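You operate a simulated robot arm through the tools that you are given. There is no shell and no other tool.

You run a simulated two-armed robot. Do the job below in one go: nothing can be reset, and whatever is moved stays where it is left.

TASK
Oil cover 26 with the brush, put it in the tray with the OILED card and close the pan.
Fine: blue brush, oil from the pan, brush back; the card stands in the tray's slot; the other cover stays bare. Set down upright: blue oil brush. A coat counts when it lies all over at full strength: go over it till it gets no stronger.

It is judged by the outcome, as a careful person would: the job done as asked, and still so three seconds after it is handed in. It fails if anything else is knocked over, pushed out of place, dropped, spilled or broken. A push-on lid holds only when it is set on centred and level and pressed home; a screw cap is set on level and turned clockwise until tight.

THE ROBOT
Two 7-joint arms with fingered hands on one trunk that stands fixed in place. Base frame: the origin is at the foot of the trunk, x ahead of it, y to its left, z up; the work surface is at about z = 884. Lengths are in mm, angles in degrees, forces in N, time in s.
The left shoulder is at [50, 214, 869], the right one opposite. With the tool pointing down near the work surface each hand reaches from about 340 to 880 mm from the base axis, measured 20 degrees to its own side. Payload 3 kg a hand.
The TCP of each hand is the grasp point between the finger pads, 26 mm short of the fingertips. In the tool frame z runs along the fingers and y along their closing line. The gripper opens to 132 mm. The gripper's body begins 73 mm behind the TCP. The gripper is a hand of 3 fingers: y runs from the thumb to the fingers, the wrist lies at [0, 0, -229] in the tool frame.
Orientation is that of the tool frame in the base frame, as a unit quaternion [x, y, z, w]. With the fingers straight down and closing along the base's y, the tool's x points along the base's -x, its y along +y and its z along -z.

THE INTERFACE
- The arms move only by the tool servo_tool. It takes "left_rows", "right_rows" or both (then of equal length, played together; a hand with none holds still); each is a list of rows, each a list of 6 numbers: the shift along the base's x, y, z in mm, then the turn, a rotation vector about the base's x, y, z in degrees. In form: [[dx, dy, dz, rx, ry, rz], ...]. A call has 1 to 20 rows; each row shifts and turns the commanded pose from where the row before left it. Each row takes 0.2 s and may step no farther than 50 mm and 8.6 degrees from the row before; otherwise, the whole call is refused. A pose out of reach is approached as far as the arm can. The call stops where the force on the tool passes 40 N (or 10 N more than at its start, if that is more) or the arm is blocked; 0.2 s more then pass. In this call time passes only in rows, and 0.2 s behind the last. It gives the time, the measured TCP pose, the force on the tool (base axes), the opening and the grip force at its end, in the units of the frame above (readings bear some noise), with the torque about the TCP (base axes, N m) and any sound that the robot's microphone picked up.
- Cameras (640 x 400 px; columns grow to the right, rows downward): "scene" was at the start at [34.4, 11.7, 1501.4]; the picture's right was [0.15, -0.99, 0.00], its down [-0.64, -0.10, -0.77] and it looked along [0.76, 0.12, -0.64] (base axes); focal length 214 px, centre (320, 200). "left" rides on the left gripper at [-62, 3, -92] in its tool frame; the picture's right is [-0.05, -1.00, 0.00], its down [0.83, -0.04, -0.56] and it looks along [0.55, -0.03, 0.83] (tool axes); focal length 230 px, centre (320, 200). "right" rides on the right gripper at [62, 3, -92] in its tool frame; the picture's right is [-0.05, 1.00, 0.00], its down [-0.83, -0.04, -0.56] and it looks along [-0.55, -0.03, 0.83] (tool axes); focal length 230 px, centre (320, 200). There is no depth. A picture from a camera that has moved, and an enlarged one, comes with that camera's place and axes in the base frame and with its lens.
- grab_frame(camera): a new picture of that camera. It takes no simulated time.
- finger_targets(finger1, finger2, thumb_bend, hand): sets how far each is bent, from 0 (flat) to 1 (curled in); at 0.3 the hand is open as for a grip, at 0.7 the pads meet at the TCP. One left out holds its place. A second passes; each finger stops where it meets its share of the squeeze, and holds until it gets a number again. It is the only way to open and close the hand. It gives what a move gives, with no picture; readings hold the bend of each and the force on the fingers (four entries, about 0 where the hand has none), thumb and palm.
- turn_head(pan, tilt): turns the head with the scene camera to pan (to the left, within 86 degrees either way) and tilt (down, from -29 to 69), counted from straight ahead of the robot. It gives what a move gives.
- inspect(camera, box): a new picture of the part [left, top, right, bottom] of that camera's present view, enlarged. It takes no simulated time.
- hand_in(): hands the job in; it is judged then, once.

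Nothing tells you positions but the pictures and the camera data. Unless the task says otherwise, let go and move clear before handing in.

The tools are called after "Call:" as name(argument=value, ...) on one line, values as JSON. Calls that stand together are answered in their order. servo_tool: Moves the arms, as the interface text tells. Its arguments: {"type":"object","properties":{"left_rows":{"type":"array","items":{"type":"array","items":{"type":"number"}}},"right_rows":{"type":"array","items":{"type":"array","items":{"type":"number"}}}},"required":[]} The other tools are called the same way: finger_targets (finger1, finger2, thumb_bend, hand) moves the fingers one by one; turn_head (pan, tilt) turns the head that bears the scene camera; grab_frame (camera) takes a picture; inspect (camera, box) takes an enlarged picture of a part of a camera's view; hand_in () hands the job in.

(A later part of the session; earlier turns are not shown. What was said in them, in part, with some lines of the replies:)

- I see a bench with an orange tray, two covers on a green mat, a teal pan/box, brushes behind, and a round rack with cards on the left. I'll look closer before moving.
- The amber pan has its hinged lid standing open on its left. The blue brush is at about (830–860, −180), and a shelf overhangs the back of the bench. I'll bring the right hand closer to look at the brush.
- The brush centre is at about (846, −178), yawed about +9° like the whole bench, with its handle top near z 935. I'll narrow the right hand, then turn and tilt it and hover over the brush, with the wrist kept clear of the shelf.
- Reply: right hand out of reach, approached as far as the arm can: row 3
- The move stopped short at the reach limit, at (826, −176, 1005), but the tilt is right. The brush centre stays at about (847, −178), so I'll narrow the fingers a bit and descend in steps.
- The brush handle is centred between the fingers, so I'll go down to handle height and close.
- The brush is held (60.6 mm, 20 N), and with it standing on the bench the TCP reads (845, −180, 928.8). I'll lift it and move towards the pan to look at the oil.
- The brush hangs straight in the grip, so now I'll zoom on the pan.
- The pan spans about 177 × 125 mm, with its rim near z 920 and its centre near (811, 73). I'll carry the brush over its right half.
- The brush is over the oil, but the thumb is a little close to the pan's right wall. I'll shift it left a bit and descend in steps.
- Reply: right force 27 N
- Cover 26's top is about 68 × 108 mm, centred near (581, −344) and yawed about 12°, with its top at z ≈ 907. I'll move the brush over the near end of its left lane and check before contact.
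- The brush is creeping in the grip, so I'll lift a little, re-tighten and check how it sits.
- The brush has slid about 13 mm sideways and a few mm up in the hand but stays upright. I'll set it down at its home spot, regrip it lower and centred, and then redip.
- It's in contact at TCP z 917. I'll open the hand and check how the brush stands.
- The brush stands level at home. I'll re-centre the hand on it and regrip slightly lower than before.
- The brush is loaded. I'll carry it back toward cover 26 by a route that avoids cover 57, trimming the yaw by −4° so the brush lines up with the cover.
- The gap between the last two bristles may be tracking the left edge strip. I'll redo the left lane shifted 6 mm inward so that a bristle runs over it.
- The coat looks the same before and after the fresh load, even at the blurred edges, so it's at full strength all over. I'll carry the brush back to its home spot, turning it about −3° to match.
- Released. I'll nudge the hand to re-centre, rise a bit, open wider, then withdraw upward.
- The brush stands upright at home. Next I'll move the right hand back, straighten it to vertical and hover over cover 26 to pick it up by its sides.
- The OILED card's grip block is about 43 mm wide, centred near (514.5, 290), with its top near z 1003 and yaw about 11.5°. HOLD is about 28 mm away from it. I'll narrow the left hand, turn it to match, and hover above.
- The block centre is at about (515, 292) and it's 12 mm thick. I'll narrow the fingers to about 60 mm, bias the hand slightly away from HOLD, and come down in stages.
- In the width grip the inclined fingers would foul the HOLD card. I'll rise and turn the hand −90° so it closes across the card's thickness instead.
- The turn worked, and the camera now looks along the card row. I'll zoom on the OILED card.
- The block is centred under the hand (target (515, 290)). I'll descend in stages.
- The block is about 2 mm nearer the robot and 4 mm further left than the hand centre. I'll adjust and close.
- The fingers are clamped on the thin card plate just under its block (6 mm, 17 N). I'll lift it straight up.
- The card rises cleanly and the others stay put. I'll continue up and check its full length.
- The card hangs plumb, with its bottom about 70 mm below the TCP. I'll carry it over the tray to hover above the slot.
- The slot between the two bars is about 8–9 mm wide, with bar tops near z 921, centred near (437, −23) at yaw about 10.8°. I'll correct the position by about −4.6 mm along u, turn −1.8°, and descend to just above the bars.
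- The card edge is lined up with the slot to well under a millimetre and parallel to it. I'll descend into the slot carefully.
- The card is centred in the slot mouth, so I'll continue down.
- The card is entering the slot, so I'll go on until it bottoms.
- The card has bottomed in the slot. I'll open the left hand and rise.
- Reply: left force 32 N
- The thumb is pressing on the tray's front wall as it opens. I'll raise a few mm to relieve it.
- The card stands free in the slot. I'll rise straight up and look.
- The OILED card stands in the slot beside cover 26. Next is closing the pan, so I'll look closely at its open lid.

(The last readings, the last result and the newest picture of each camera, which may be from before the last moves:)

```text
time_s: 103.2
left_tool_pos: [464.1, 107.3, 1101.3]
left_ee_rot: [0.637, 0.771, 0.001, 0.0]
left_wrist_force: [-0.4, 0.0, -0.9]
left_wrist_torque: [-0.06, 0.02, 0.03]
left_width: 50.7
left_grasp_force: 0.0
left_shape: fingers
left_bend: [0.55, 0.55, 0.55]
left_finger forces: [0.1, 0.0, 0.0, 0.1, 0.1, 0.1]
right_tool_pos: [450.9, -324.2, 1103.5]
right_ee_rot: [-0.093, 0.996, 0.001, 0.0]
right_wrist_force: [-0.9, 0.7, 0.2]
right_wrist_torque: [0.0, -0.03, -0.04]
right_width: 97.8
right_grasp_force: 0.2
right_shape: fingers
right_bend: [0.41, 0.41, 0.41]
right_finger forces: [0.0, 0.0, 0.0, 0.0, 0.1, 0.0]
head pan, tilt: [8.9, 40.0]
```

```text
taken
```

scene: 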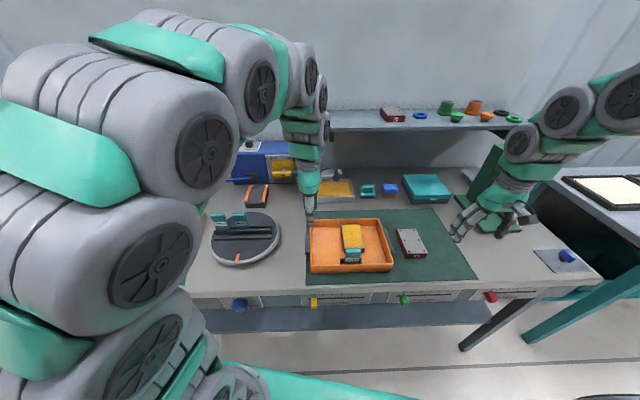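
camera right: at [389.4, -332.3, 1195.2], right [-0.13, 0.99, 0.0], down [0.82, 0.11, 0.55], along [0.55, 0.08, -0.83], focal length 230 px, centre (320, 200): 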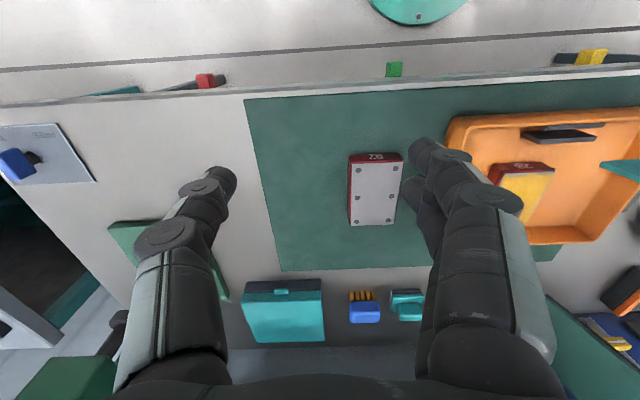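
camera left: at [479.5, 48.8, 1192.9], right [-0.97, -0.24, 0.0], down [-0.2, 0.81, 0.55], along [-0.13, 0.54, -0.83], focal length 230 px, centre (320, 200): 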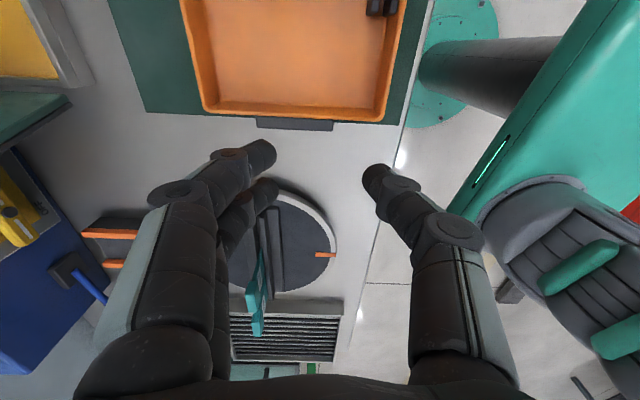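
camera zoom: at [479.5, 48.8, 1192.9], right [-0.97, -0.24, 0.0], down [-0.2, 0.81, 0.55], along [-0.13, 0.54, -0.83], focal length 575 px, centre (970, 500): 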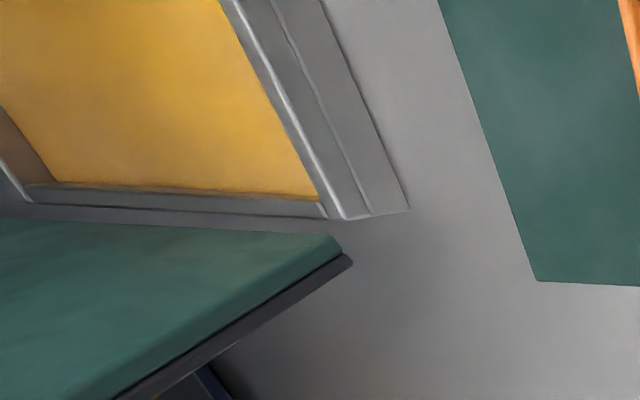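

The left arm hides the lid from the head camera. I'll turn the hand back and move to the left of the lid, staying high.

Call:
servo_tool(left_rows=[[12, 18, 8, 0, 0, 8.2], [12, 18, 8, 0, 0, 8.2], [12, 18, 8, 0, 0, 8.2], [12, 18, 8, 0, 0, 8.2], [12, 18, 8, 0, 0, 8.2], [14, 18, 0, 0, 0, 8.2], [14, 18, 0, 0, 0, 8.2], [14, 18, 0, 0, 0, 8.2], [14, 18, 0, 0, 0, 8.2], [14, 18, 0, 0, 0, 8.2], [14, 18, 0, 0, 0, 7.5]])

Call:
finger_targets(hand="left", finger1=0.7, finger2=0.7, thumb_bend=0.68)

Call:
grab_frame(camera="scene")

Call:
grab_frame(camera="left")

Call:
inspect(camera="scene", box=[275, 140, 375, 210])

```text
time_s: 105.6
left_tool_pos: [608.4, 304.6, 1142.1]
left_ee_rot: [-0.09, 0.996, 0.0, 0.0]
left_wrist_force: [0.1, 0.2, 0.2]
left_wrist_torque: [-0.03, -0.03, -0.01]
left_width: 50.9
left_grasp_force: 0.0
left_shape: fingers
left_bend: [0.55, 0.55, 0.55]
left_finger forces: [0.0, 0.1, 0.0, 0.1, 0.0, 0.0]
right_tool_pos: [450.3, -323.8, 1102.1]
right_ee_rot: [-0.093, 0.996, 0.001, 0.0]
right_wrist_force: [0.9, 0.3, -0.1]
right_wrist_torque: [0.02, 0.02, -0.01]
right_width: 97.8
right_grasp_force: 0.0
right_shape: fingers
right_bend: [0.41, 0.41, 0.41]
right_finger forces: [0.0, 0.1, 0.1, 0.0, 0.0, 0.0]
head pan, tilt: [8.9, 40.0]
```

```text
time_s: 106.6
left_tool_pos: [608.3, 305.2, 1141.6]
left_ee_rot: [-0.09, 0.996, 0.0, 0.0]
left_wrist_force: [0.0, 0.4, 0.2]
left_wrist_torque: [0.01, 0.0, -0.03]
left_width: 8.9
left_grasp_force: 0.1
left_shape: fingers
left_bend: [0.7, 0.7, 0.68]
left_finger forces: [0.0, 0.1, 0.0, 0.0, 0.0, 0.0]
right_tool_pos: [450.7, -324.1, 1102.6]
right_ee_rot: [-0.092, 0.996, 0.001, 0.0]
right_wrist_force: [-0.1, -0.2, 0.2]
right_wrist_torque: [0.01, 0.01, -0.02]
right_width: 97.6
right_grasp_force: 0.0
right_shape: fingers
right_bend: [0.41, 0.41, 0.41]
right_finger forces: [0.1, 0.0, 0.1, 0.0, 0.0, 0.0]
head pan, tilt: [8.9, 40.0]
```

```text
taken
```

scene: 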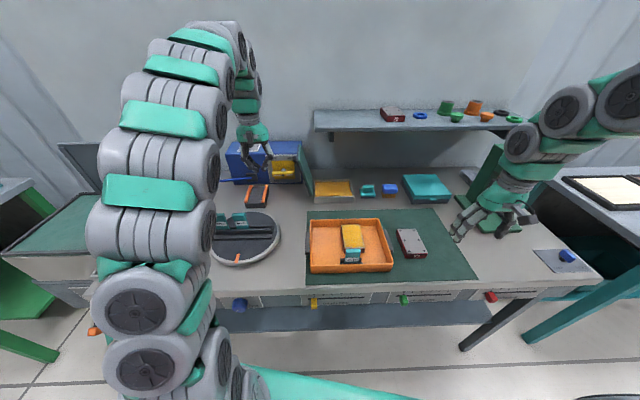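

```text
taken
camera left: at [669.7, 319.8, 1233.2], right [0.23, -0.97, 0.0], down [-0.81, -0.19, 0.56], along [-0.54, -0.13, -0.83], focal length 230 px, centre (320, 200)
```

left: 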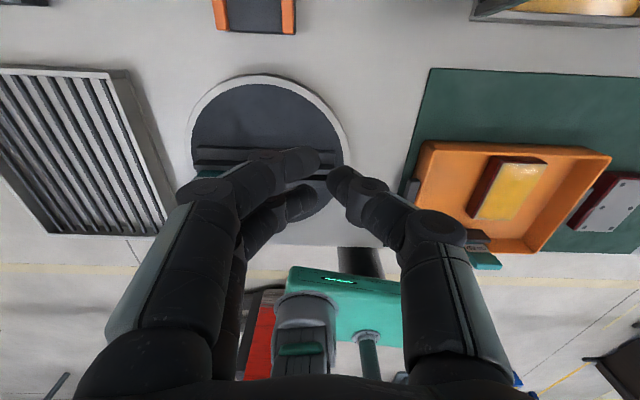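

```text
5.71 times, centred on (325, 175) of scene
camera zoom: at [34.4, 11.7, 1501.4], right [0.15, -0.99, 0.0], down [-0.64, -0.1, -0.77], along [0.76, 0.12, -0.64], focal length 1226 px, centre (291, 343)
```

zoom: 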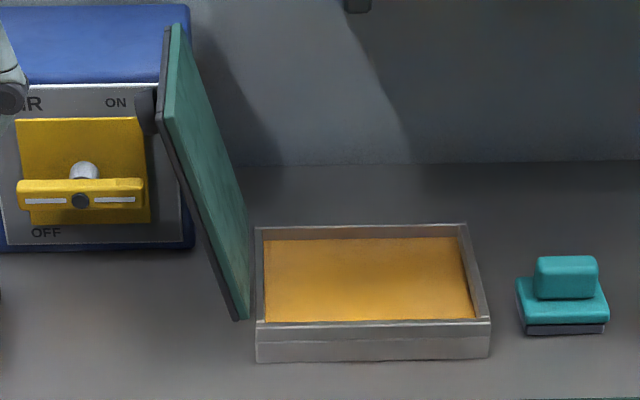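

The lid leans about 17° left of vertical, with its top edge near Y 208, z 1085, and it has a knob on its outer face. I'll bring the closed left hand to its left side, near the front edge.

Call:
servo_tool(left_rows=[[37, 0, 0, 0, 0, 0], [37, 0, 0, 0, 0, 0], [38, -2, 0, 0, 0, 0], [38, -3, 0, 0, 0, 0], [0, 0, -40, 0, 0, 0], [0, 0, -40, 0, 0, 0], [0, 0, -30, 0, 0, 0]])

Call:
grab_frame(camera="left")

Call:
inspect(camera="scene", box=[235, 120, 375, 210])

```text
time_s: 108.2
left_tool_pos: [712.5, 302.0, 1016.8]
left_ee_rot: [-0.09, 0.996, 0.0, 0.001]
left_wrist_force: [-0.4, 0.0, -0.3]
left_wrist_torque: [0.01, 0.0, 0.01]
left_width: 8.5
left_grasp_force: 0.1
left_shape: fingers
left_bend: [0.7, 0.7, 0.68]
left_finger forces: [0.0, 0.0, 0.1, 0.0, 0.1, 0.0]
left hand out of reach, approached as far as the arm can: row 3, 4
right_tool_pos: [450.8, -323.9, 1102.8]
right_ee_rot: [-0.092, 0.996, 0.001, 0.0]
right_wrist_force: [-0.4, -0.2, 0.2]
right_wrist_torque: [-0.01, -0.03, -0.01]
right_width: 97.8
right_grasp_force: 0.1
right_shape: fingers
right_bend: [0.41, 0.41, 0.41]
right_finger forces: [0.1, 0.1, 0.1, 0.0, 0.0, 0.0]
head pan, tilt: [8.9, 40.0]
```

```text
taken
camera left: at [772.7, 315.9, 1110.0], right [0.23, -0.97, 0.0], down [-0.81, -0.19, 0.55], along [-0.54, -0.13, -0.83], focal length 230 px, centre (320, 200)
```

left: 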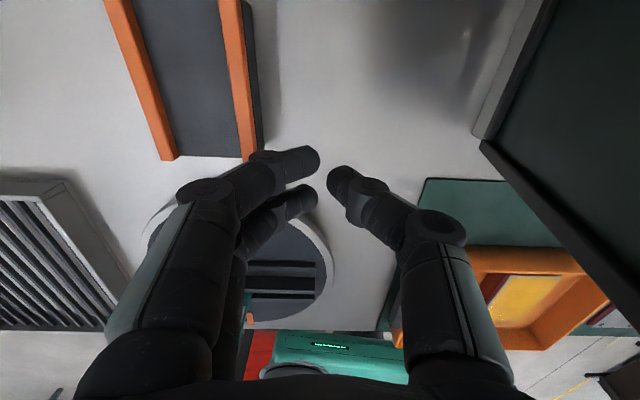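

```text
4.44 times, centred on (305, 165) of scene
camera zoom: at [34.4, 11.7, 1501.4], right [0.15, -0.99, 0.0], down [-0.64, -0.1, -0.77], along [0.76, 0.12, -0.64], focal length 953 px, centre (387, 356)
```

zoom: 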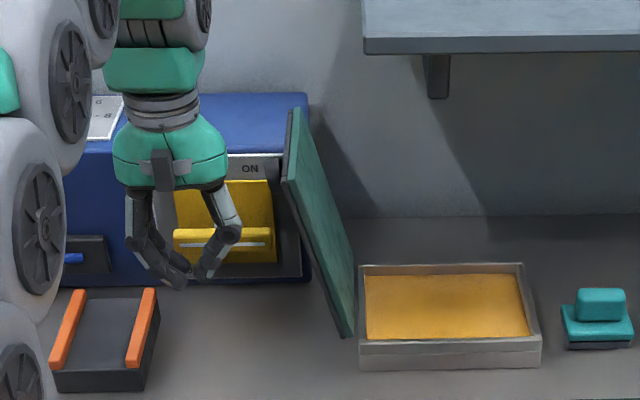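

Reach is better at this height, so I'll move forward beside the lid.

Call:
servo_tool(left_rows=[[19, 0, -3, 0, 0, 0], [19, -3, -3, 0, 0, 0]])

Call:
grab_frame(camera="left")

Call:
inspect(camera="scene", box=[235, 120, 375, 210])

```text
time_s: 108.8
left_tool_pos: [748.0, 298.3, 1012.7]
left_ee_rot: [-0.09, 0.996, 0.0, 0.0]
left_wrist_force: [0.3, 0.3, -0.3]
left_wrist_torque: [-0.02, -0.01, 0.04]
left_width: 8.7
left_grasp_force: 0.2
left_shape: fingers
left_bend: [0.7, 0.7, 0.68]
left_finger forces: [0.0, 0.0, 0.0, 0.1, 0.0, 0.1]
right_tool_pos: [450.5, -324.6, 1102.4]
right_ee_rot: [-0.092, 0.996, 0.001, -0.001]
right_wrist_force: [0.0, -0.1, 0.0]
right_wrist_torque: [-0.01, 0.0, 0.01]
right_width: 97.7
right_grasp_force: 0.0
right_shape: fingers
right_bend: [0.41, 0.41, 0.41]
right_finger forces: [0.1, 0.0, 0.0, 0.0, 0.1, 0.0]
head pan, tilt: [8.9, 40.0]
```

```text
taken
camera left: at [809.1, 313.2, 1105.4], right [0.23, -0.97, 0.0], down [-0.81, -0.19, 0.55], along [-0.54, -0.13, -0.83], focal length 230 px, centre (320, 200)
```

left: 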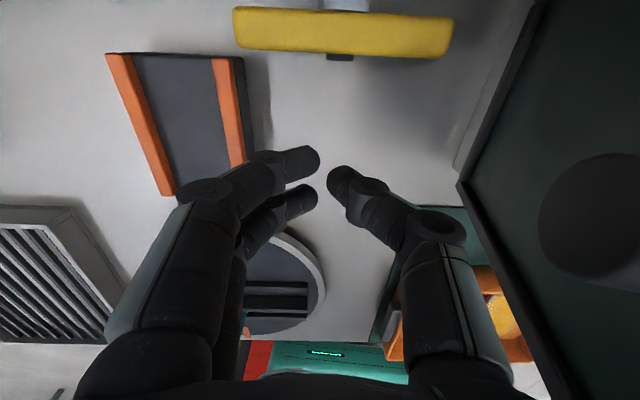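

```text
4.44 times, centred on (305, 165) of scene
camera zoom: at [34.4, 11.7, 1501.4], right [0.15, -0.99, 0.0], down [-0.64, -0.1, -0.77], along [0.76, 0.12, -0.64], focal length 953 px, centre (387, 356)
```

zoom: 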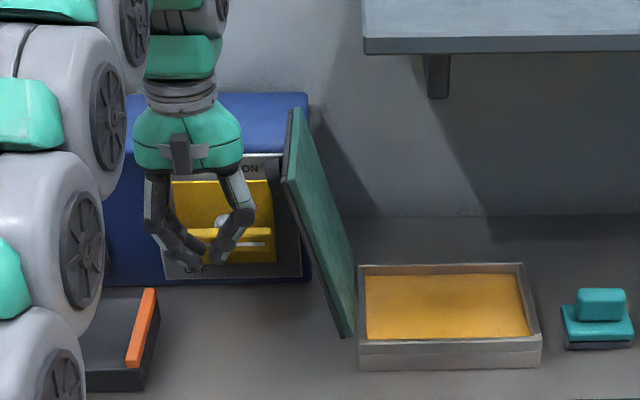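

I'm clear of the AIR switch, so I'll push slowly toward the lid.

Call:
servo_tool(left_rows=[[0, -8, 0, 0, 0, 0], [0, -8, 0, 0, 0, 0], [0, -8, 0, 0, 0, 0], [0, -8, 0, 0, 0, 0]])

Call:
grab_frame(camera="left")

Call:
inspect(camera="scene", box=[235, 120, 375, 210])

```text
time_s: 109.8
left_tool_pos: [748.6, 266.0, 1012.6]
left_ee_rot: [-0.09, 0.996, -0.001, 0.001]
left_wrist_force: [1.1, -0.1, -0.2]
left_wrist_torque: [-0.01, -0.01, 0.03]
left_width: 8.8
left_grasp_force: 0.0
left_shape: fingers
left_bend: [0.7, 0.7, 0.68]
left_finger forces: [0.0, 0.0, 0.0, 0.0, 0.1, 0.0]
right_tool_pos: [449.4, -324.8, 1102.8]
right_ee_rot: [-0.092, 0.996, 0.001, 0.0]
right_wrist_force: [0.2, 0.2, -0.1]
right_wrist_torque: [0.02, 0.0, 0.0]
right_width: 97.7
right_grasp_force: 0.0
right_shape: fingers
right_bend: [0.41, 0.41, 0.41]
right_finger forces: [0.0, 0.0, 0.0, 0.0, 0.0, 0.1]
head pan, tilt: [8.9, 40.0]
```

```text
taken
camera left: at [809.6, 281.3, 1105.2], right [0.23, -0.97, 0.0], down [-0.81, -0.19, 0.55], along [-0.54, -0.13, -0.83], focal length 230 px, centre (320, 200)
```

left: 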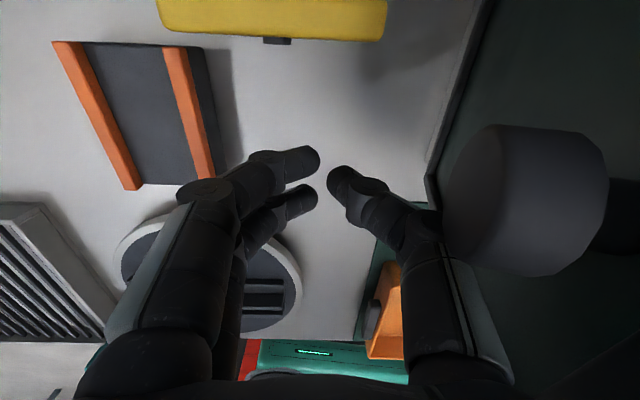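

```text
4.44 times, centred on (305, 165) of scene
camera zoom: at [34.4, 11.7, 1501.4], right [0.15, -0.99, 0.0], down [-0.64, -0.1, -0.77], along [0.76, 0.12, -0.64], focal length 953 px, centre (387, 356)
```

zoom: 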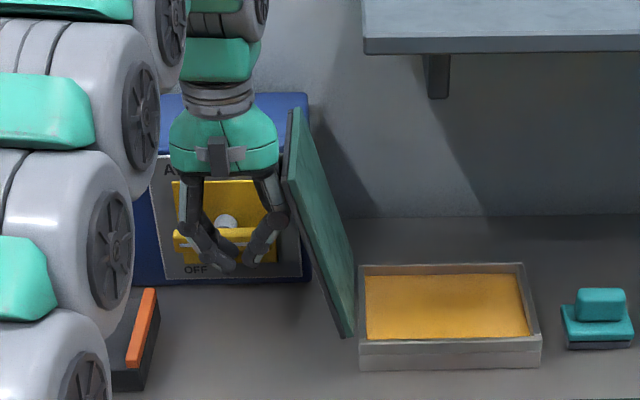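

Call:
servo_tool(left_rows=[[0, -6, 0, 0, 0, 0], [0, -6, 0, 0, 0, 0], [0, -6, 0, 0, 0, 0], [0, -6, 0, 0, 0, 0]])

Call:
inspect(camera="scene", box=[235, 120, 375, 210])

```text
time_s: 110.8
left_tool_pos: [748.3, 242.4, 1014.2]
left_ee_rot: [-0.089, 0.996, 0.0, 0.0]
left_wrist_force: [-0.4, 0.8, 0.5]
left_wrist_torque: [-0.17, -0.02, 0.02]
left_width: 8.6
left_grasp_force: 0.9
left_shape: fingers
left_bend: [0.7, 0.7, 0.68]
left_finger forces: [0.1, 0.1, 0.0, 0.1, 0.0, 1.5]
right_tool_pos: [450.9, -323.5, 1103.1]
right_ee_rot: [-0.092, 0.996, 0.0, -0.001]
right_wrist_force: [-0.5, -0.3, 0.0]
right_wrist_torque: [-0.03, 0.02, 0.01]
right_width: 97.7
right_grasp_force: 0.1
right_shape: fingers
right_bend: [0.41, 0.41, 0.41]
right_finger forces: [0.1, 0.0, 0.0, 0.0, 0.0, 0.0]
head pan, tilt: [8.9, 40.0]
```

```text
4.44 times, centred on (305, 165) of scene
camera zoom: at [34.3, 11.7, 1501.4], right [0.15, -0.99, 0.0], down [-0.64, -0.1, -0.77], along [0.76, 0.12, -0.64], focal length 953 px, centre (387, 356)
```

zoom: 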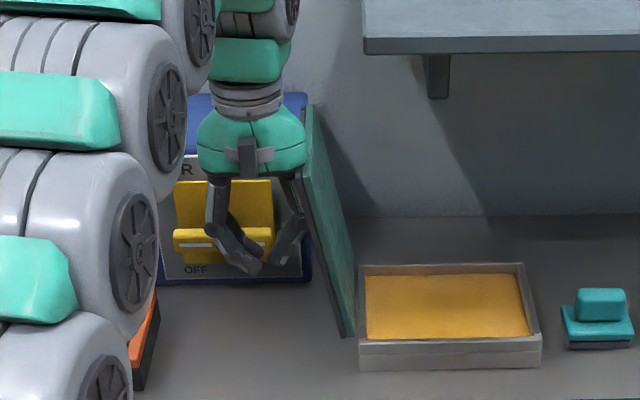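

Contact, and the lid swings easily. I'll keep pushing slowly.

Call:
servo_tool(left_rows=[[0.5, -6, 0, 0, 0, 0], [0.5, -6, 0, 0, 0, 0], [0.5, -6, 0, 0, 0, 0], [0.5, -6, 0, 0, 0, 0], [0.5, -6, 0, 0, 0, 0]])

Call:
inspect(camera="scene", box=[235, 120, 375, 210])

```text
time_s: 112.0
left_tool_pos: [750.2, 211.4, 1014.2]
left_ee_rot: [-0.09, 0.996, 0.0, 0.0]
left_wrist_force: [-0.7, 0.1, -0.7]
left_wrist_torque: [0.0, -0.02, -0.02]
left_width: 8.2
left_grasp_force: 0.6
left_shape: fingers
left_bend: [0.7, 0.7, 0.68]
left_finger forces: [0.0, 0.0, 0.1, 0.0, 0.4, 0.0]
right_tool_pos: [450.2, -324.0, 1103.0]
right_ee_rot: [-0.093, 0.996, 0.001, -0.001]
right_wrist_force: [-0.3, 0.0, -0.3]
right_wrist_torque: [-0.01, 0.0, 0.01]
right_width: 97.9
right_grasp_force: 0.0
right_shape: fingers
right_bend: [0.41, 0.41, 0.41]
right_finger forces: [0.0, 0.1, 0.0, 0.0, 0.1, 0.0]
head pan, tilt: [8.9, 40.0]
```

```text
4.44 times, centred on (305, 165) of scene
camera zoom: at [34.4, 11.7, 1501.4], right [0.15, -0.99, 0.0], down [-0.64, -0.1, -0.77], along [0.76, 0.12, -0.64], focal length 953 px, centre (387, 356)
```

zoom: 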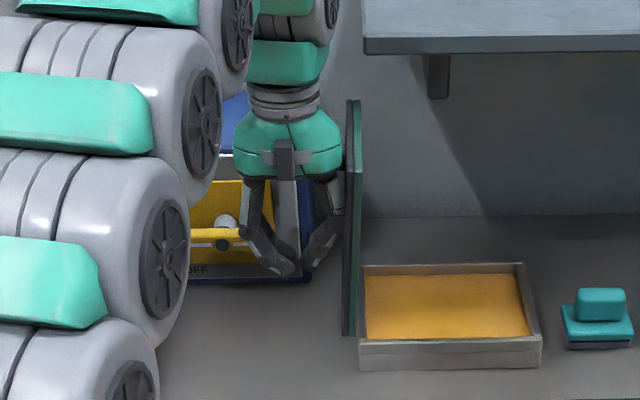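

The lid is about vertical now. I'll continue over centre.

Call:
servo_tool(left_rows=[[0.8, -5, 0, 0, 0, 0], [0.8, -5, 0, 0, 0, 0], [0.8, -5, 0, 0, 0, 0], [0.8, -5, 0, 0, 0, 0]])

Call:
inspect(camera="scene", box=[265, 120, 405, 210])

```text
time_s: 113.0
left_tool_pos: [754.1, 191.3, 1013.3]
left_ee_rot: [-0.09, 0.996, 0.0, 0.0]
left_wrist_force: [-0.2, -0.7, -0.7]
left_wrist_torque: [-0.03, -0.02, 0.02]
left_width: 8.2
left_grasp_force: 0.2
left_shape: fingers
left_bend: [0.7, 0.7, 0.68]
left_finger forces: [0.0, 0.0, 0.0, 0.1, 0.1, 0.0]
right_tool_pos: [449.7, -324.5, 1102.4]
right_ee_rot: [-0.092, 0.996, 0.001, 0.0]
right_wrist_force: [0.4, -0.4, -0.5]
right_wrist_torque: [0.0, 0.05, -0.01]
right_width: 97.6
right_grasp_force: 0.1
right_shape: fingers
right_bend: [0.41, 0.41, 0.41]
right_finger forces: [0.1, 0.0, 0.1, 0.0, 0.0, 0.0]
head pan, tilt: [8.9, 40.0]
```

```text
4.44 times, centred on (335, 165) of scene
camera zoom: at [34.4, 11.7, 1501.4], right [0.15, -0.99, 0.0], down [-0.64, -0.1, -0.77], along [0.76, 0.12, -0.64], focal length 953 px, centre (253, 356)
```

zoom: 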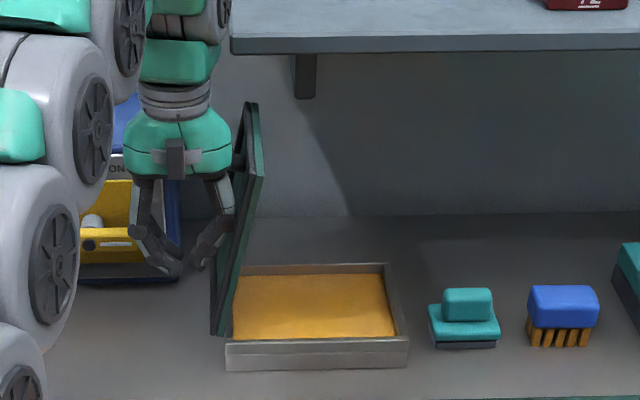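

Call:
servo_tool(left_rows=[[0.8, -4, 0, 0, 0, 0]])

Call:
inspect(camera="scene", box=[265, 120, 405, 210])

```text
time_s: 113.4
left_tool_pos: [755.1, 187.5, 1013.2]
left_ee_rot: [-0.089, 0.996, 0.0, 0.0]
left_wrist_force: [0.5, -0.3, 0.2]
left_wrist_torque: [0.02, -0.01, 0.02]
left_width: 8.4
left_grasp_force: 0.0
left_shape: fingers
left_bend: [0.7, 0.7, 0.68]
left_finger forces: [0.0, 0.0, 0.1, 0.1, 0.0, 0.0]
right_tool_pos: [450.2, -324.6, 1102.7]
right_ee_rot: [-0.093, 0.996, 0.001, -0.001]
right_wrist_force: [-0.5, 0.1, 0.3]
right_wrist_torque: [0.01, -0.01, -0.01]
right_width: 97.9
right_grasp_force: 0.0
right_shape: fingers
right_bend: [0.41, 0.41, 0.41]
right_finger forces: [0.0, 0.1, 0.1, 0.0, 0.0, 0.1]
head pan, tilt: [8.9, 40.0]
```

```text
4.44 times, centred on (335, 165) of scene
camera zoom: at [34.4, 11.7, 1501.4], right [0.15, -0.99, 0.0], down [-0.64, -0.1, -0.77], along [0.76, 0.12, -0.64], focal length 953 px, centre (253, 356)
```

zoom: 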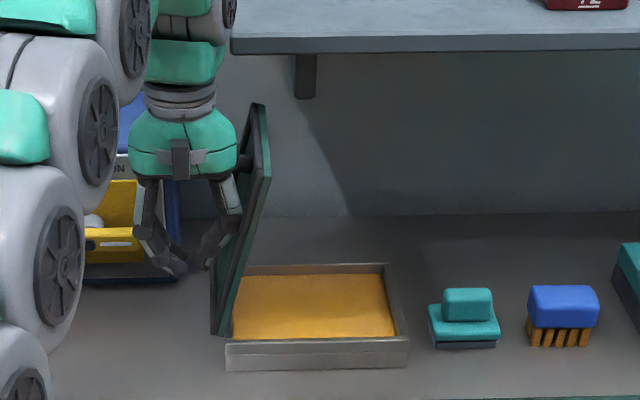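

The hinge is damped and the lid is sinking by itself. I'll wait and watch.

Call:
servo_tool(left_rows=[[0, 0, 0, 0, 0, 0], [0, 0, 0, 0, 0, 0], [0, 0, 0, 0, 0, 0], [0, 0, 0, 0, 0, 0], [0, 0, 0, 0, 0, 0]])

Call:
inspect(camera="scene", box=[265, 120, 405, 210])

```text
time_s: 114.6
left_tool_pos: [753.8, 187.5, 1013.2]
left_ee_rot: [-0.089, 0.996, 0.001, 0.0]
left_wrist_force: [-1.9, -0.3, -0.4]
left_wrist_torque: [0.0, -0.03, 0.0]
left_width: 8.5
left_grasp_force: 0.1
left_shape: fingers
left_bend: [0.7, 0.7, 0.68]
left_finger forces: [0.1, 0.0, 0.1, 0.1, 0.1, 0.0]
right_tool_pos: [450.5, -324.9, 1102.5]
right_ee_rot: [-0.093, 0.996, 0.001, 0.0]
right_wrist_force: [-0.4, -0.1, -0.2]
right_wrist_torque: [0.02, 0.01, -0.01]
right_width: 97.8
right_grasp_force: 0.1
right_shape: fingers
right_bend: [0.41, 0.41, 0.41]
right_finger forces: [0.0, 0.1, 0.0, 0.0, 0.0, 0.0]
head pan, tilt: [8.9, 40.0]
```

```text
4.44 times, centred on (335, 165) of scene
camera zoom: at [34.4, 11.7, 1501.4], right [0.15, -0.99, 0.0], down [-0.64, -0.1, -0.77], along [0.76, 0.12, -0.64], focal length 953 px, centre (253, 356)
```

zoom: 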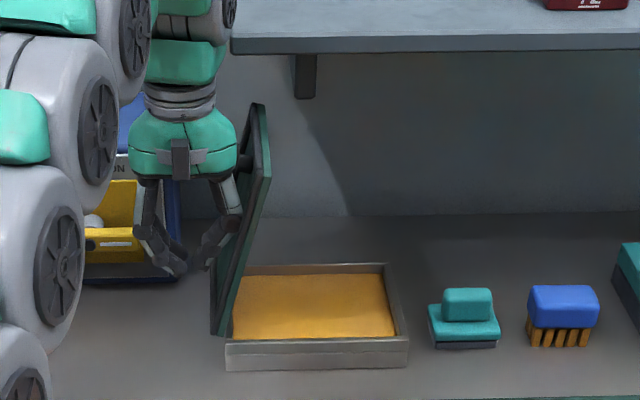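

The hinge has friction and holds the lid at about 14° past vertical. I'll push it through its arc: first lower while pushing right.

Call:
servo_tool(left_rows=[[1.1, -6.3, -2.7, 0, 0, 0], [1.1, -6.3, -2.7, 0, 0, 0], [1.1, -6.3, -2.7, 0, 0, 0], [1.1, -6.3, -2.7, 0, 0, 0], [1.1, -6.3, -2.7, 0, 0, 0], [1.1, -6.3, -2.7, 0, 0, 0]])

Call:
inspect(camera="scene", box=[265, 120, 405, 210])

Call:
grab_frame(camera="left")

```text
time_s: 116.0
left_tool_pos: [762.4, 150.6, 996.6]
left_ee_rot: [-0.09, 0.996, 0.0, 0.0]
left_wrist_force: [0.3, 0.4, 0.1]
left_wrist_torque: [-0.01, 0.0, -0.01]
left_width: 8.6
left_grasp_force: 0.0
left_shape: fingers
left_bend: [0.7, 0.7, 0.68]
left_finger forces: [0.0, 0.0, 0.0, 0.0, 0.0, 0.1]
right_tool_pos: [450.6, -324.5, 1102.9]
right_ee_rot: [-0.093, 0.996, 0.002, -0.001]
right_wrist_force: [-0.3, 0.2, 0.2]
right_wrist_torque: [0.01, -0.02, 0.01]
right_width: 97.7
right_grasp_force: 0.0
right_shape: fingers
right_bend: [0.41, 0.41, 0.41]
right_finger forces: [0.1, 0.0, 0.1, 0.0, 0.1, 0.1]
head pan, tilt: [8.9, 40.0]
```

```text
4.44 times, centred on (335, 165) of scene
camera zoom: at [34.4, 11.7, 1501.4], right [0.15, -0.99, 0.0], down [-0.64, -0.1, -0.77], along [0.76, 0.12, -0.64], focal length 953 px, centre (253, 356)
```

zoom: 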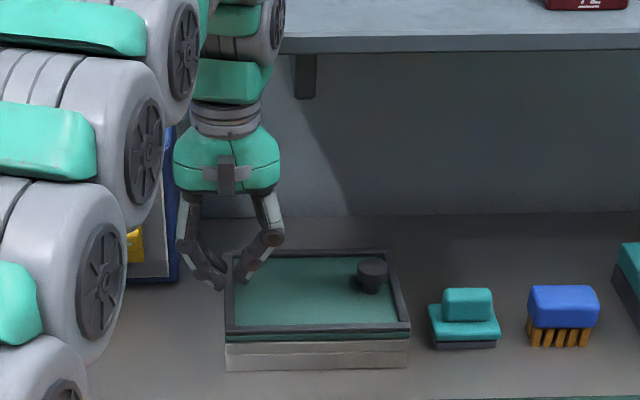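

```text
taken
camera left: at [822.8, 165.4, 1090.0], right [0.23, -0.97, 0.0], down [-0.81, -0.19, 0.56], along [-0.54, -0.13, -0.83], focal length 230 px, centre (320, 200)
```

left: 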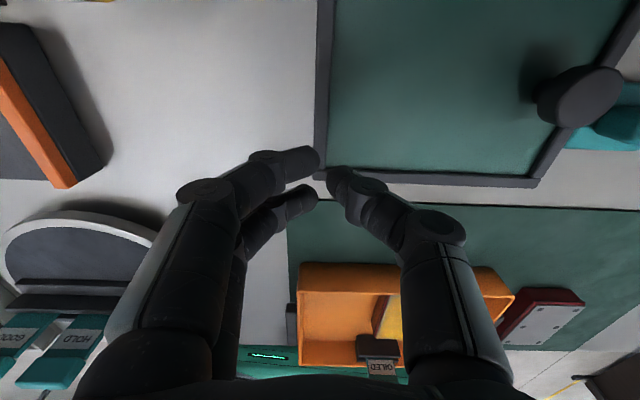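

The lid has dropped closed onto the pan. I'll check whether it sits fully down.

Call:
inspect(camera="scene", box=[305, 165, 365, 210])

Call:
inspect(camera="left", box=[300, 0, 640, 210])

```text
8.89 times, centred on (335, 188) of scene
camera zoom: at [34.4, 11.7, 1501.4], right [0.15, -0.99, 0.0], down [-0.64, -0.1, -0.77], along [0.76, 0.12, -0.64], focal length 1906 px, centre (187, 311)
```

zoom: 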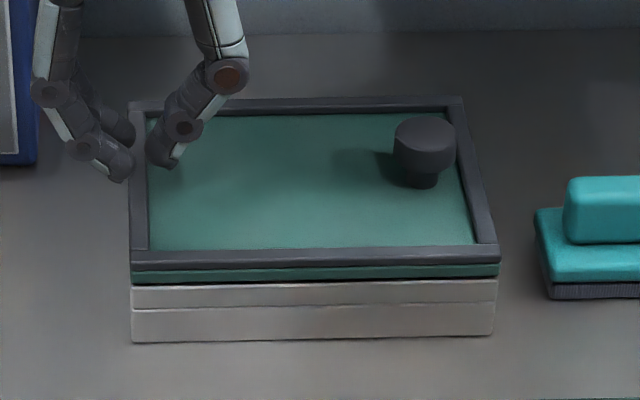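

```text
1.88 times, centred on (470, 105) of left
camera zoom: at [822.8, 165.4, 1090.0], right [0.23, -0.97, 0.0], down [-0.81, -0.19, 0.56], along [-0.54, -0.13, -0.83], focal length 433 px, centre (38, 379)
```

zoom: 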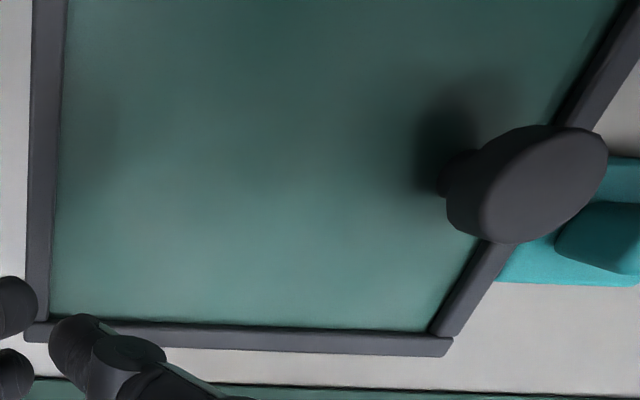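

The lid looks seated. I'll press it lightly near its middle with the closed fingertips to make sure it's home.

Call:
servo_tool(left_rows=[[4, -20, 4, 0, 0, 0], [5, -25, 2, 0, 0, 0], [5, -25, 0, 0, 0, 0], [5, -15, 0, 0, 0, 0], [0, 0, -15, 0, 0, 0], [0, 0, -10, 0, 0, 0]])

Call:
inspect(camera="scene", box=[285, 140, 385, 210])

```text
time_s: 117.4
left_tool_pos: [781.5, 66.2, 976.5]
left_ee_rot: [-0.089, 0.996, 0.0, 0.0]
left_wrist_force: [0.5, 0.1, 0.4]
left_wrist_torque: [0.01, 0.0, 0.0]
left_width: 8.3
left_grasp_force: 0.1
left_shape: fingers
left_bend: [0.7, 0.7, 0.68]
left_finger forces: [0.0, 0.1, 0.1, 0.1, 0.1, 0.0]
right_tool_pos: [449.9, -324.9, 1102.4]
right_ee_rot: [-0.091, 0.996, -0.001, 0.0]
right_wrist_force: [-0.4, 0.0, 0.4]
right_wrist_torque: [0.03, 0.02, -0.03]
right_width: 97.8
right_grasp_force: 0.0
right_shape: fingers
right_bend: [0.41, 0.41, 0.41]
right_finger forces: [0.1, 0.0, 0.0, 0.0, 0.0, 0.0]
head pan, tilt: [8.9, 40.0]
```

```text
5.71 times, centred on (335, 175) of scene
camera zoom: at [34.4, 11.7, 1501.4], right [0.15, -0.99, 0.0], down [-0.64, -0.1, -0.77], along [0.76, 0.12, -0.64], focal length 1226 px, centre (234, 343)
```

zoom: 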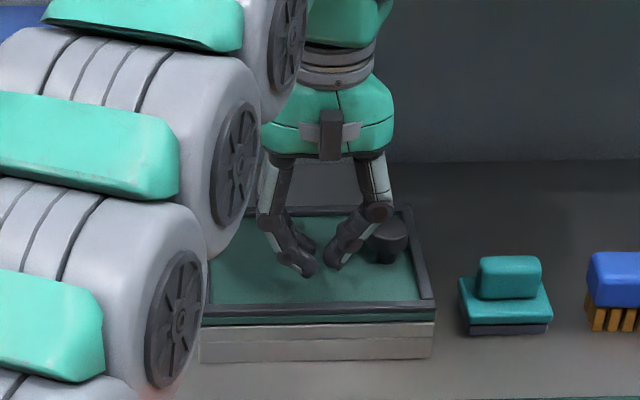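

Call:
servo_tool(left_rows=[[0, 0, -8, 0, 0, 0], [0, 0, -5, 0, 0, 0], [0, 0, -4, 0, 0, 0], [0, 0, -3, 0, 0, 0]])

```text
time_s: 118.4
left_tool_pos: [781.5, 64.7, 957.8]
left_ee_rot: [-0.09, 0.996, 0.0, 0.0]
left_wrist_force: [-0.2, -0.2, 0.2]
left_wrist_torque: [0.03, -0.03, 0.01]
left_width: 8.6
left_grasp_force: 0.0
left_shape: fingers
left_bend: [0.7, 0.7, 0.68]
left_finger forces: [0.0, 0.0, 0.0, 0.0, 0.0, 0.1]
right_tool_pos: [450.2, -324.9, 1103.7]
right_ee_rot: [-0.092, 0.996, 0.0, 0.0]
right_wrist_force: [0.4, 0.3, 0.1]
right_wrist_torque: [0.01, -0.01, -0.04]
right_width: 97.8
right_grasp_force: 0.1
right_shape: fingers
right_bend: [0.41, 0.41, 0.41]
right_finger forces: [0.0, 0.0, 0.0, 0.0, 0.0, 0.0]
head pan, tilt: [8.9, 40.0]
```

Call:
servo_tool(left_rows=[[0, 0, -3, 0, 0, 0], [0, 0, -3, 0, 0, 0], [0, 0, -2, 0, 0, 0], [0, 0, -2, 0, 0, 0]])

Call:
inspect(camera="scene", box=[285, 140, 385, 210])

```text
time_s: 119.4
left_tool_pos: [781.5, 63.6, 953.5]
left_ee_rot: [-0.089, 0.996, -0.002, 0.004]
left_wrist_force: [-1.4, -2.0, 10.0]
left_wrist_torque: [-0.17, 0.07, -0.05]
left_width: 6.5
left_grasp_force: 4.9
left_shape: fingers
left_bend: [0.7, 0.7, 0.69]
left_finger forces: [0.1, 0.1, 0.0, 0.0, 10.2, 0.1]
right_tool_pos: [450.1, -324.4, 1102.8]
right_ee_rot: [-0.092, 0.996, 0.001, -0.001]
right_wrist_force: [0.9, -0.2, -0.8]
right_wrist_torque: [0.0, 0.01, 0.02]
right_width: 97.8
right_grasp_force: 0.0
right_shape: fingers
right_bend: [0.41, 0.41, 0.41]
right_finger forces: [0.0, 0.1, 0.0, 0.0, 0.0, 0.0]
head pan, tilt: [8.9, 40.0]
stopped in row 4 (left hand): the force on the tool passed its limit at 43 N (the readings are from after the stop); the commanded pose is now the measured one
```

```text
5.71 times, centred on (335, 175) of scene
camera zoom: at [34.2, 11.6, 1501.4], right [0.15, -0.99, 0.0], down [-0.64, -0.1, -0.77], along [0.76, 0.12, -0.64], focal length 1226 px, centre (234, 343)
```

zoom: 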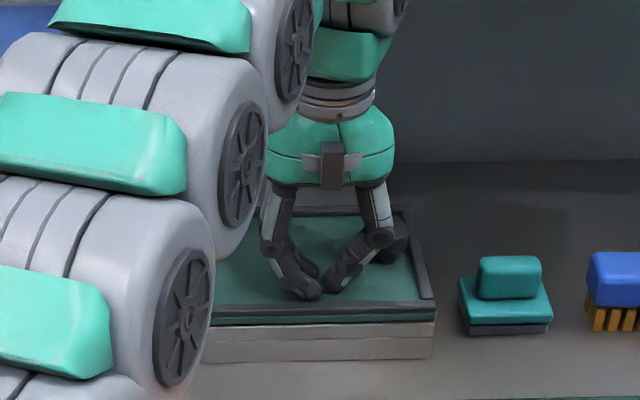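

Pressed home. I'll withdraw the left hand upward and back clear.

Call:
servo_tool(left_rows=[[0, 0, 10, 0, 0, 0], [0, 0, 30, 0, 0, 0], [-5, 5, 40, 0, 0, 0], [-25, 25, 30, 0, 0, 0], [-30, 30, 20, 0, 0, 0], [-30, 30, 20, 0, 0, 0], [-35, 30, 10, 0, 0, 0], [-35, 30, 0, 0, 0, 0], [-40, 25, 0, 0, 0, 0], [-40, 20, 0, 0, 0, 0]])

Call:
grab_frame(camera="scene")

Call:
inspect(camera="scene", box=[290, 160, 450, 280])

Call:
inspect(camera="scene", box=[305, 165, 415, 210])

Call:
grab_frame(camera="right")

```text
time_s: 120.5
left_tool_pos: [738.4, 100.9, 1057.6]
left_ee_rot: [-0.085, 0.996, 0.002, -0.012]
left_wrist_force: [-1.0, -0.8, 0.9]
left_wrist_torque: [-0.04, -0.08, 0.03]
left_width: 8.1
left_grasp_force: 0.1
left_shape: fingers
left_bend: [0.7, 0.7, 0.68]
left_finger forces: [0.0, 0.1, 0.0, 0.0, 0.0, 0.0]
right_tool_pos: [450.0, -324.5, 1101.9]
right_ee_rot: [-0.093, 0.996, 0.001, 0.001]
right_wrist_force: [-0.7, 0.4, 1.3]
right_wrist_torque: [-0.09, -0.06, -0.02]
right_width: 97.5
right_grasp_force: 0.1
right_shape: fingers
right_bend: [0.41, 0.41, 0.41]
right_finger forces: [0.0, 0.0, 0.0, 0.0, 0.0, 0.0]
head pan, tilt: [8.9, 40.0]
stopped in row 5 (left hand): the force on the tool passed its limit at 180 N (the readings are from after the stop); the commanded pose is now the measured one
```

```text
taken
```

scene: 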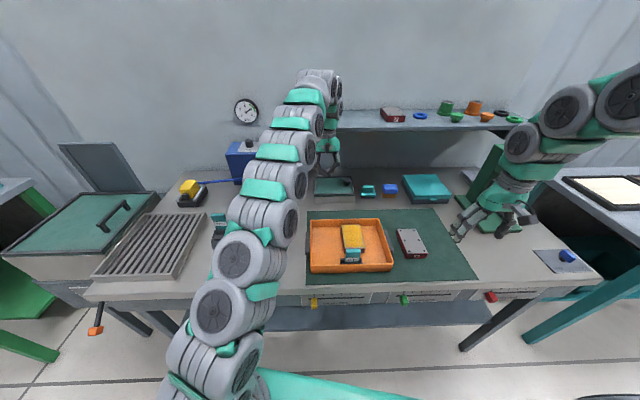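

```text
3.33 times, centred on (370, 220) of scene
camera zoom: at [33.6, 11.9, 1501.4], right [0.16, -0.99, 0.0], down [-0.63, -0.1, -0.77], along [0.76, 0.12, -0.64], focal length 715 px, centre (153, 133)
```

zoom: 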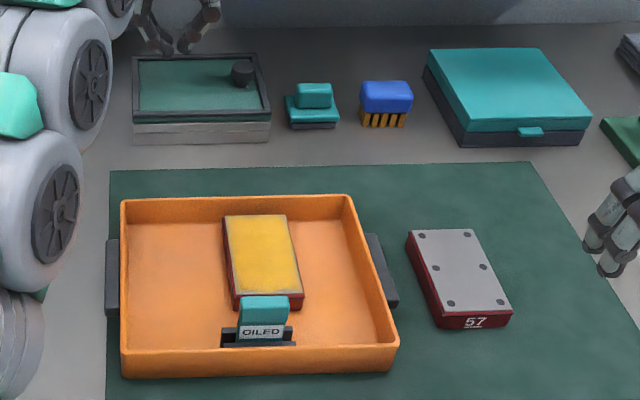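

```text
5.82 times, centred on (360, 188) of scene
camera zoom: at [33.6, 11.9, 1501.4], right [0.16, -0.99, 0.0], down [-0.63, -0.1, -0.77], along [0.76, 0.12, -0.64], focal length 1248 px, centre (87, 273)
```

zoom: 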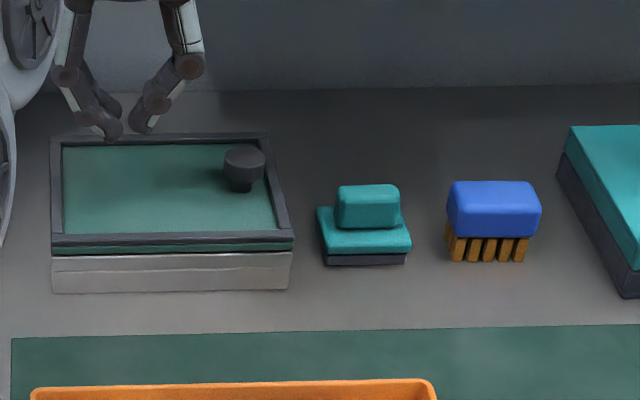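

```text
taken
camera right: at [388.8, -332.0, 1195.4], right [-0.13, 0.99, 0.0], down [0.82, 0.11, 0.55], along [0.55, 0.08, -0.83], focal length 230 px, centre (320, 200)
```

right: 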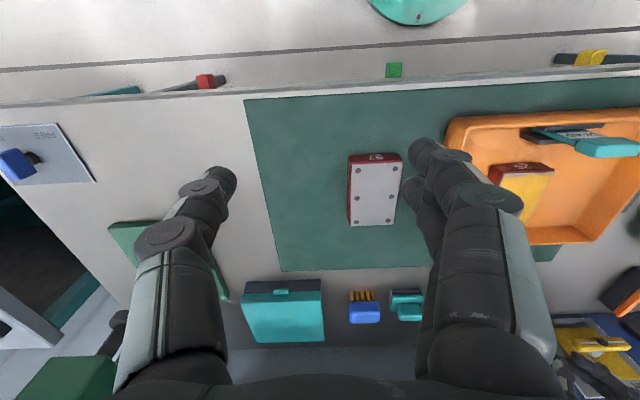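

The arm hit something while withdrawing (a 180 N spike), probably the camera bracket against the shelf's underside. I'll check what was touched before moving on.

Call:
inspect(camera="scene", box=[280, 70, 420, 160])

Call:
inspect(camera="scene", box=[370, 90, 540, 150])

Call:
grab_frame(camera="left")

```text
4.44 times, centred on (350, 115) of scene
camera zoom: at [33.6, 11.9, 1501.4], right [0.16, -0.99, 0.0], down [-0.63, -0.1, -0.77], along [0.76, 0.12, -0.64], focal length 953 px, centre (187, 578)
```

zoom: 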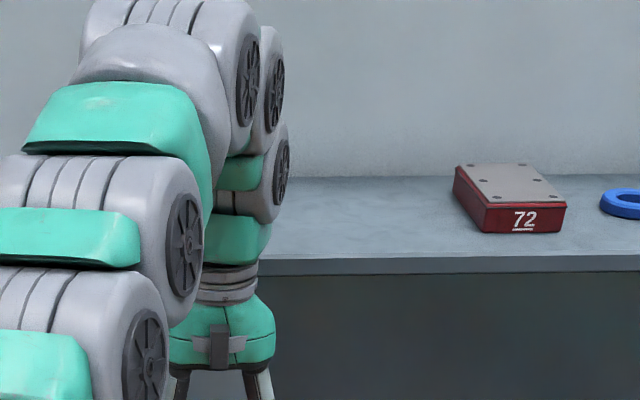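

```text
3.76 times, centred on (455, 120) of scene
camera zoom: at [33.6, 11.9, 1501.4], right [0.16, -0.99, 0.0], down [-0.63, -0.1, -0.77], along [0.76, 0.12, -0.64], focal length 807 px, centre (-188, 501)
```

zoom: 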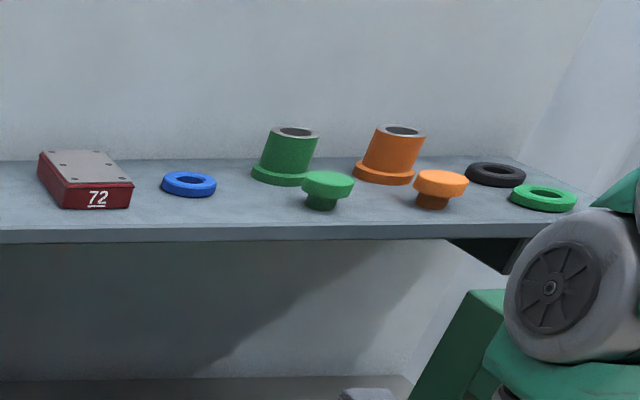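

```text
taken
camera left: at [801.9, 113.5, 1148.8], right [0.22, -0.98, -0.01], down [-0.8, -0.18, 0.57], along [-0.56, -0.12, -0.82], focal length 230 px, centre (320, 200)
```

left: 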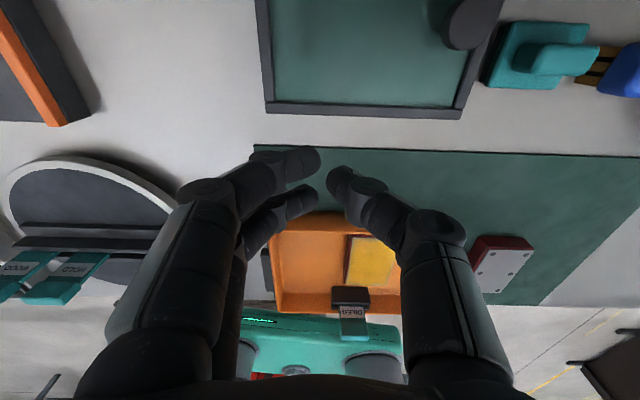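

The shelf items are undisturbed. I'll back straight off toward the robot before rising.

Call:
servo_tool(left_rows=[[-15, 0, 0, 0, 0, 0], [-25, 0, 0, 0, 0, 0], [-30, 5, 0, 0, 0, 0]])

Call:
grab_frame(camera="scene")

```text
time_s: 121.3
left_tool_pos: [668.2, 103.2, 1056.6]
left_ee_rot: [-0.085, 0.996, 0.002, -0.013]
left_wrist_force: [0.7, 0.0, -0.1]
left_wrist_torque: [0.0, 0.01, 0.01]
left_width: 8.3
left_grasp_force: 0.0
left_shape: fingers
left_bend: [0.7, 0.7, 0.68]
left_finger forces: [0.0, 0.0, 0.0, 0.1, 0.1, 0.0]
right_tool_pos: [450.4, -324.2, 1101.0]
right_ee_rot: [-0.093, 0.996, 0.002, -0.001]
right_wrist_force: [-1.0, -0.6, -0.8]
right_wrist_torque: [0.01, -0.02, -0.02]
right_width: 98.1
right_grasp_force: 0.0
right_shape: fingers
right_bend: [0.41, 0.41, 0.41]
right_finger forces: [0.0, 0.0, 0.0, 0.0, 0.0, 0.1]
head pan, tilt: [8.9, 40.0]
```

```text
taken
```

scene: 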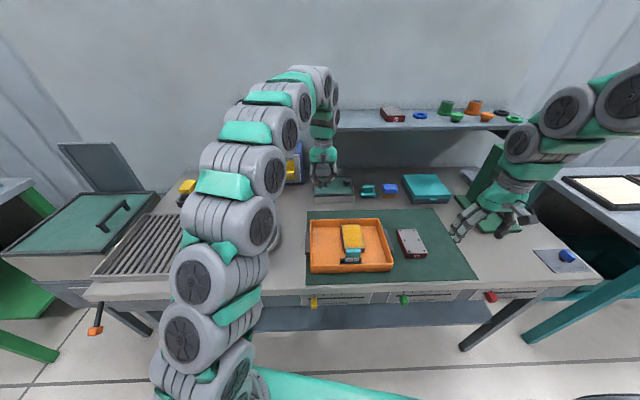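

I'm clear now, so I'll return the left arm to its high start pose.

Call:
servo_tool(left_rows=[[-35, 4, 10, 0, 0, 0], [-35, 4, 20, 0, 0, 0], [-35, 4, 28, 0, 0, 0], [-35, 4, 28, 0, 0, 0], [-35, 4, 28, 0, 0, 0], [-35, 4, 28, 0, 0, 0], [-30, 4, 28, 0, 0, 0]])

Call:
grab_frame(camera="scene")

Call:
inspect(camera="scene", box=[300, 160, 420, 210])

Call:
inspect(camera="scene", box=[300, 205, 440, 285])

Call:
inspect(camera="scene", box=[160, 130, 310, 280])

```text
time_s: 122.9
left_tool_pos: [432.1, 130.9, 1224.6]
left_ee_rot: [-0.085, 0.996, 0.001, -0.013]
left_wrist_force: [-0.3, -0.7, 0.0]
left_wrist_torque: [0.0, -0.01, 0.01]
left_width: 8.3
left_grasp_force: 0.1
left_shape: fingers
left_bend: [0.7, 0.7, 0.68]
left_finger forces: [0.0, 0.0, 0.1, 0.1, 0.0, 0.0]
right_tool_pos: [450.7, -324.8, 1102.2]
right_ee_rot: [-0.092, 0.996, 0.002, -0.002]
right_wrist_force: [0.0, -0.2, 0.1]
right_wrist_torque: [0.0, 0.02, -0.01]
right_width: 97.7
right_grasp_force: 0.2
right_shape: fingers
right_bend: [0.41, 0.41, 0.41]
right_finger forces: [0.1, 0.0, 0.1, 0.0, 0.0, 0.1]
head pan, tilt: [8.9, 40.0]
```

```text
taken
```

scene: 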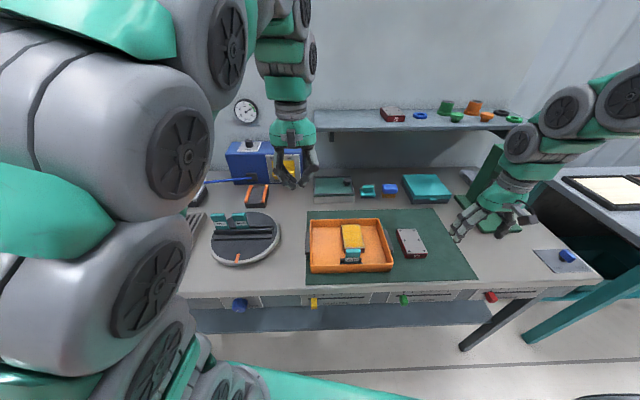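

```text
5.33 times, centred on (360, 185) of scene
camera zoom: at [34.3, 11.6, 1501.3], right [0.15, -0.99, 0.0], down [-0.64, -0.1, -0.77], along [0.76, 0.12, -0.64], focal length 1144 px, centre (107, 280)
```

zoom: 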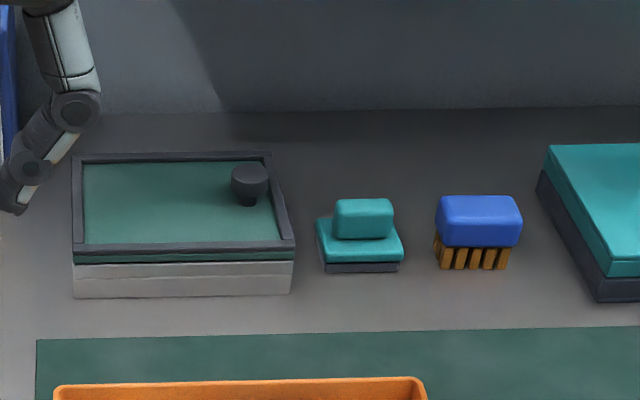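

```text
4.57 times, centred on (370, 245) of scene
camera zoom: at [34.3, 11.6, 1501.3], right [0.15, -0.99, 0.0], down [-0.64, -0.1, -0.77], along [0.76, 0.12, -0.64], focal length 980 px, centre (91, -6)
```

zoom: 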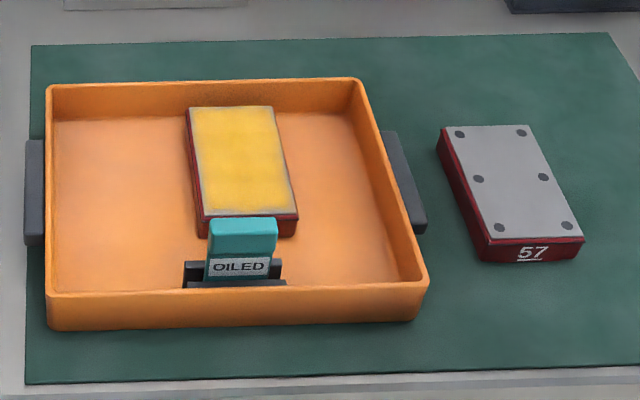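

```text
2.67 times, centred on (235, 205) of scene
camera zoom: at [34.3, 11.6, 1501.3], right [0.15, -0.99, 0.0], down [-0.64, -0.1, -0.77], along [0.76, 0.12, -0.64], focal length 572 px, centre (547, 187)
```

zoom: 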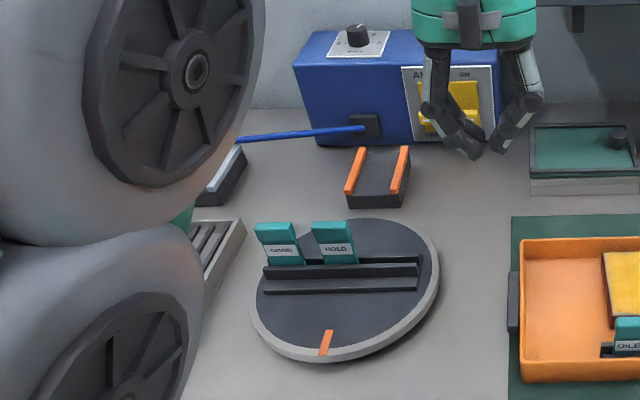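

Call:
inspect(camera="scene", box=[336, 222, 372, 256])

Call:
grab_frame(camera="left")

```text
11.76 times, centred on (354, 239) of scene
camera zoom: at [34.3, 11.6, 1501.3], right [0.15, -0.99, 0.0], down [-0.64, -0.1, -0.77], along [0.76, 0.12, -0.64], focal length 2523 px, centre (-80, -259)
```

zoom: 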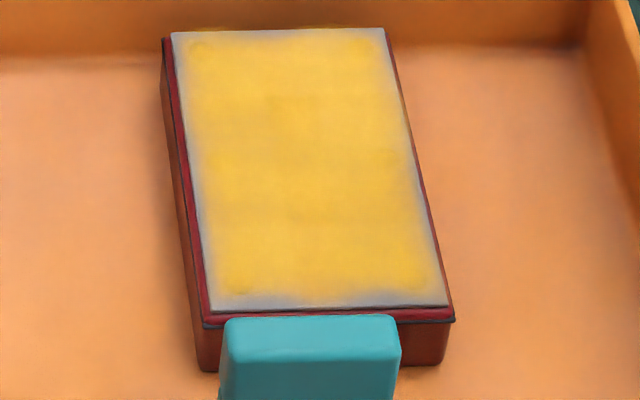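

```text
taken
camera left: at [494.6, 144.3, 1315.8], right [0.22, -0.98, -0.01], down [-0.8, -0.18, 0.57], along [-0.56, -0.12, -0.82], focal length 230 px, centre (320, 200)
```

left: 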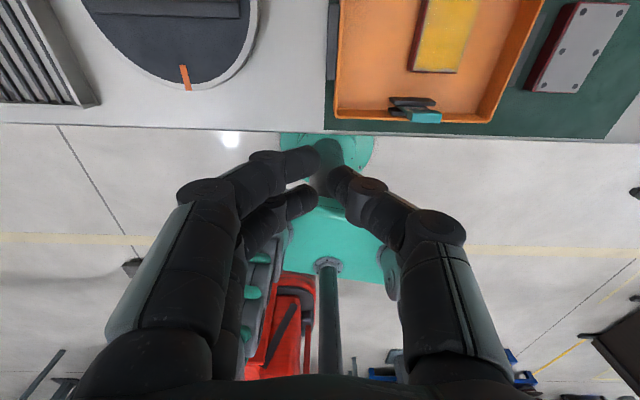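

Everything is in place:

- **Cover 26:** it carries an even amber coat and sits in the tray.
- **Card:** OILED stands in the tray's slot.
- **Pan:** it is closed.
- **Brush:** the blue brush stands upright at its place.
- **Cover 57:** it is still bare.

Both hands are empty and clear, so I'm handing in.

Call:
hand_in()

```text
The job is handed in.
```

The job is done and handed in; no verdict has come back yet. In the last pictures:

- **Cover 26:** it has an even coat of oil and sits in the tray. A pale strip 2–3 mm wide shows along its edges. It did not change when I went over it again with a freshly dipped brush, so I took the coat to be at full strength.
- **OILED card:** it stands in the tray's slot.
- **Pan:** the lid is shut and pressed down.
- **Blue brush:** it stands upright with the bristles down, within about 5–7 mm of where it started.
- **Cover 57:** it is still bare.

**Knock against the shelf:** while pulling the left arm back from the pan, I hit something, most likely the underside of the shelf, with a spike of 180 N. The arm stopped at once. I checked the pictures afterwards, and nothing on the shelf or bench had moved.
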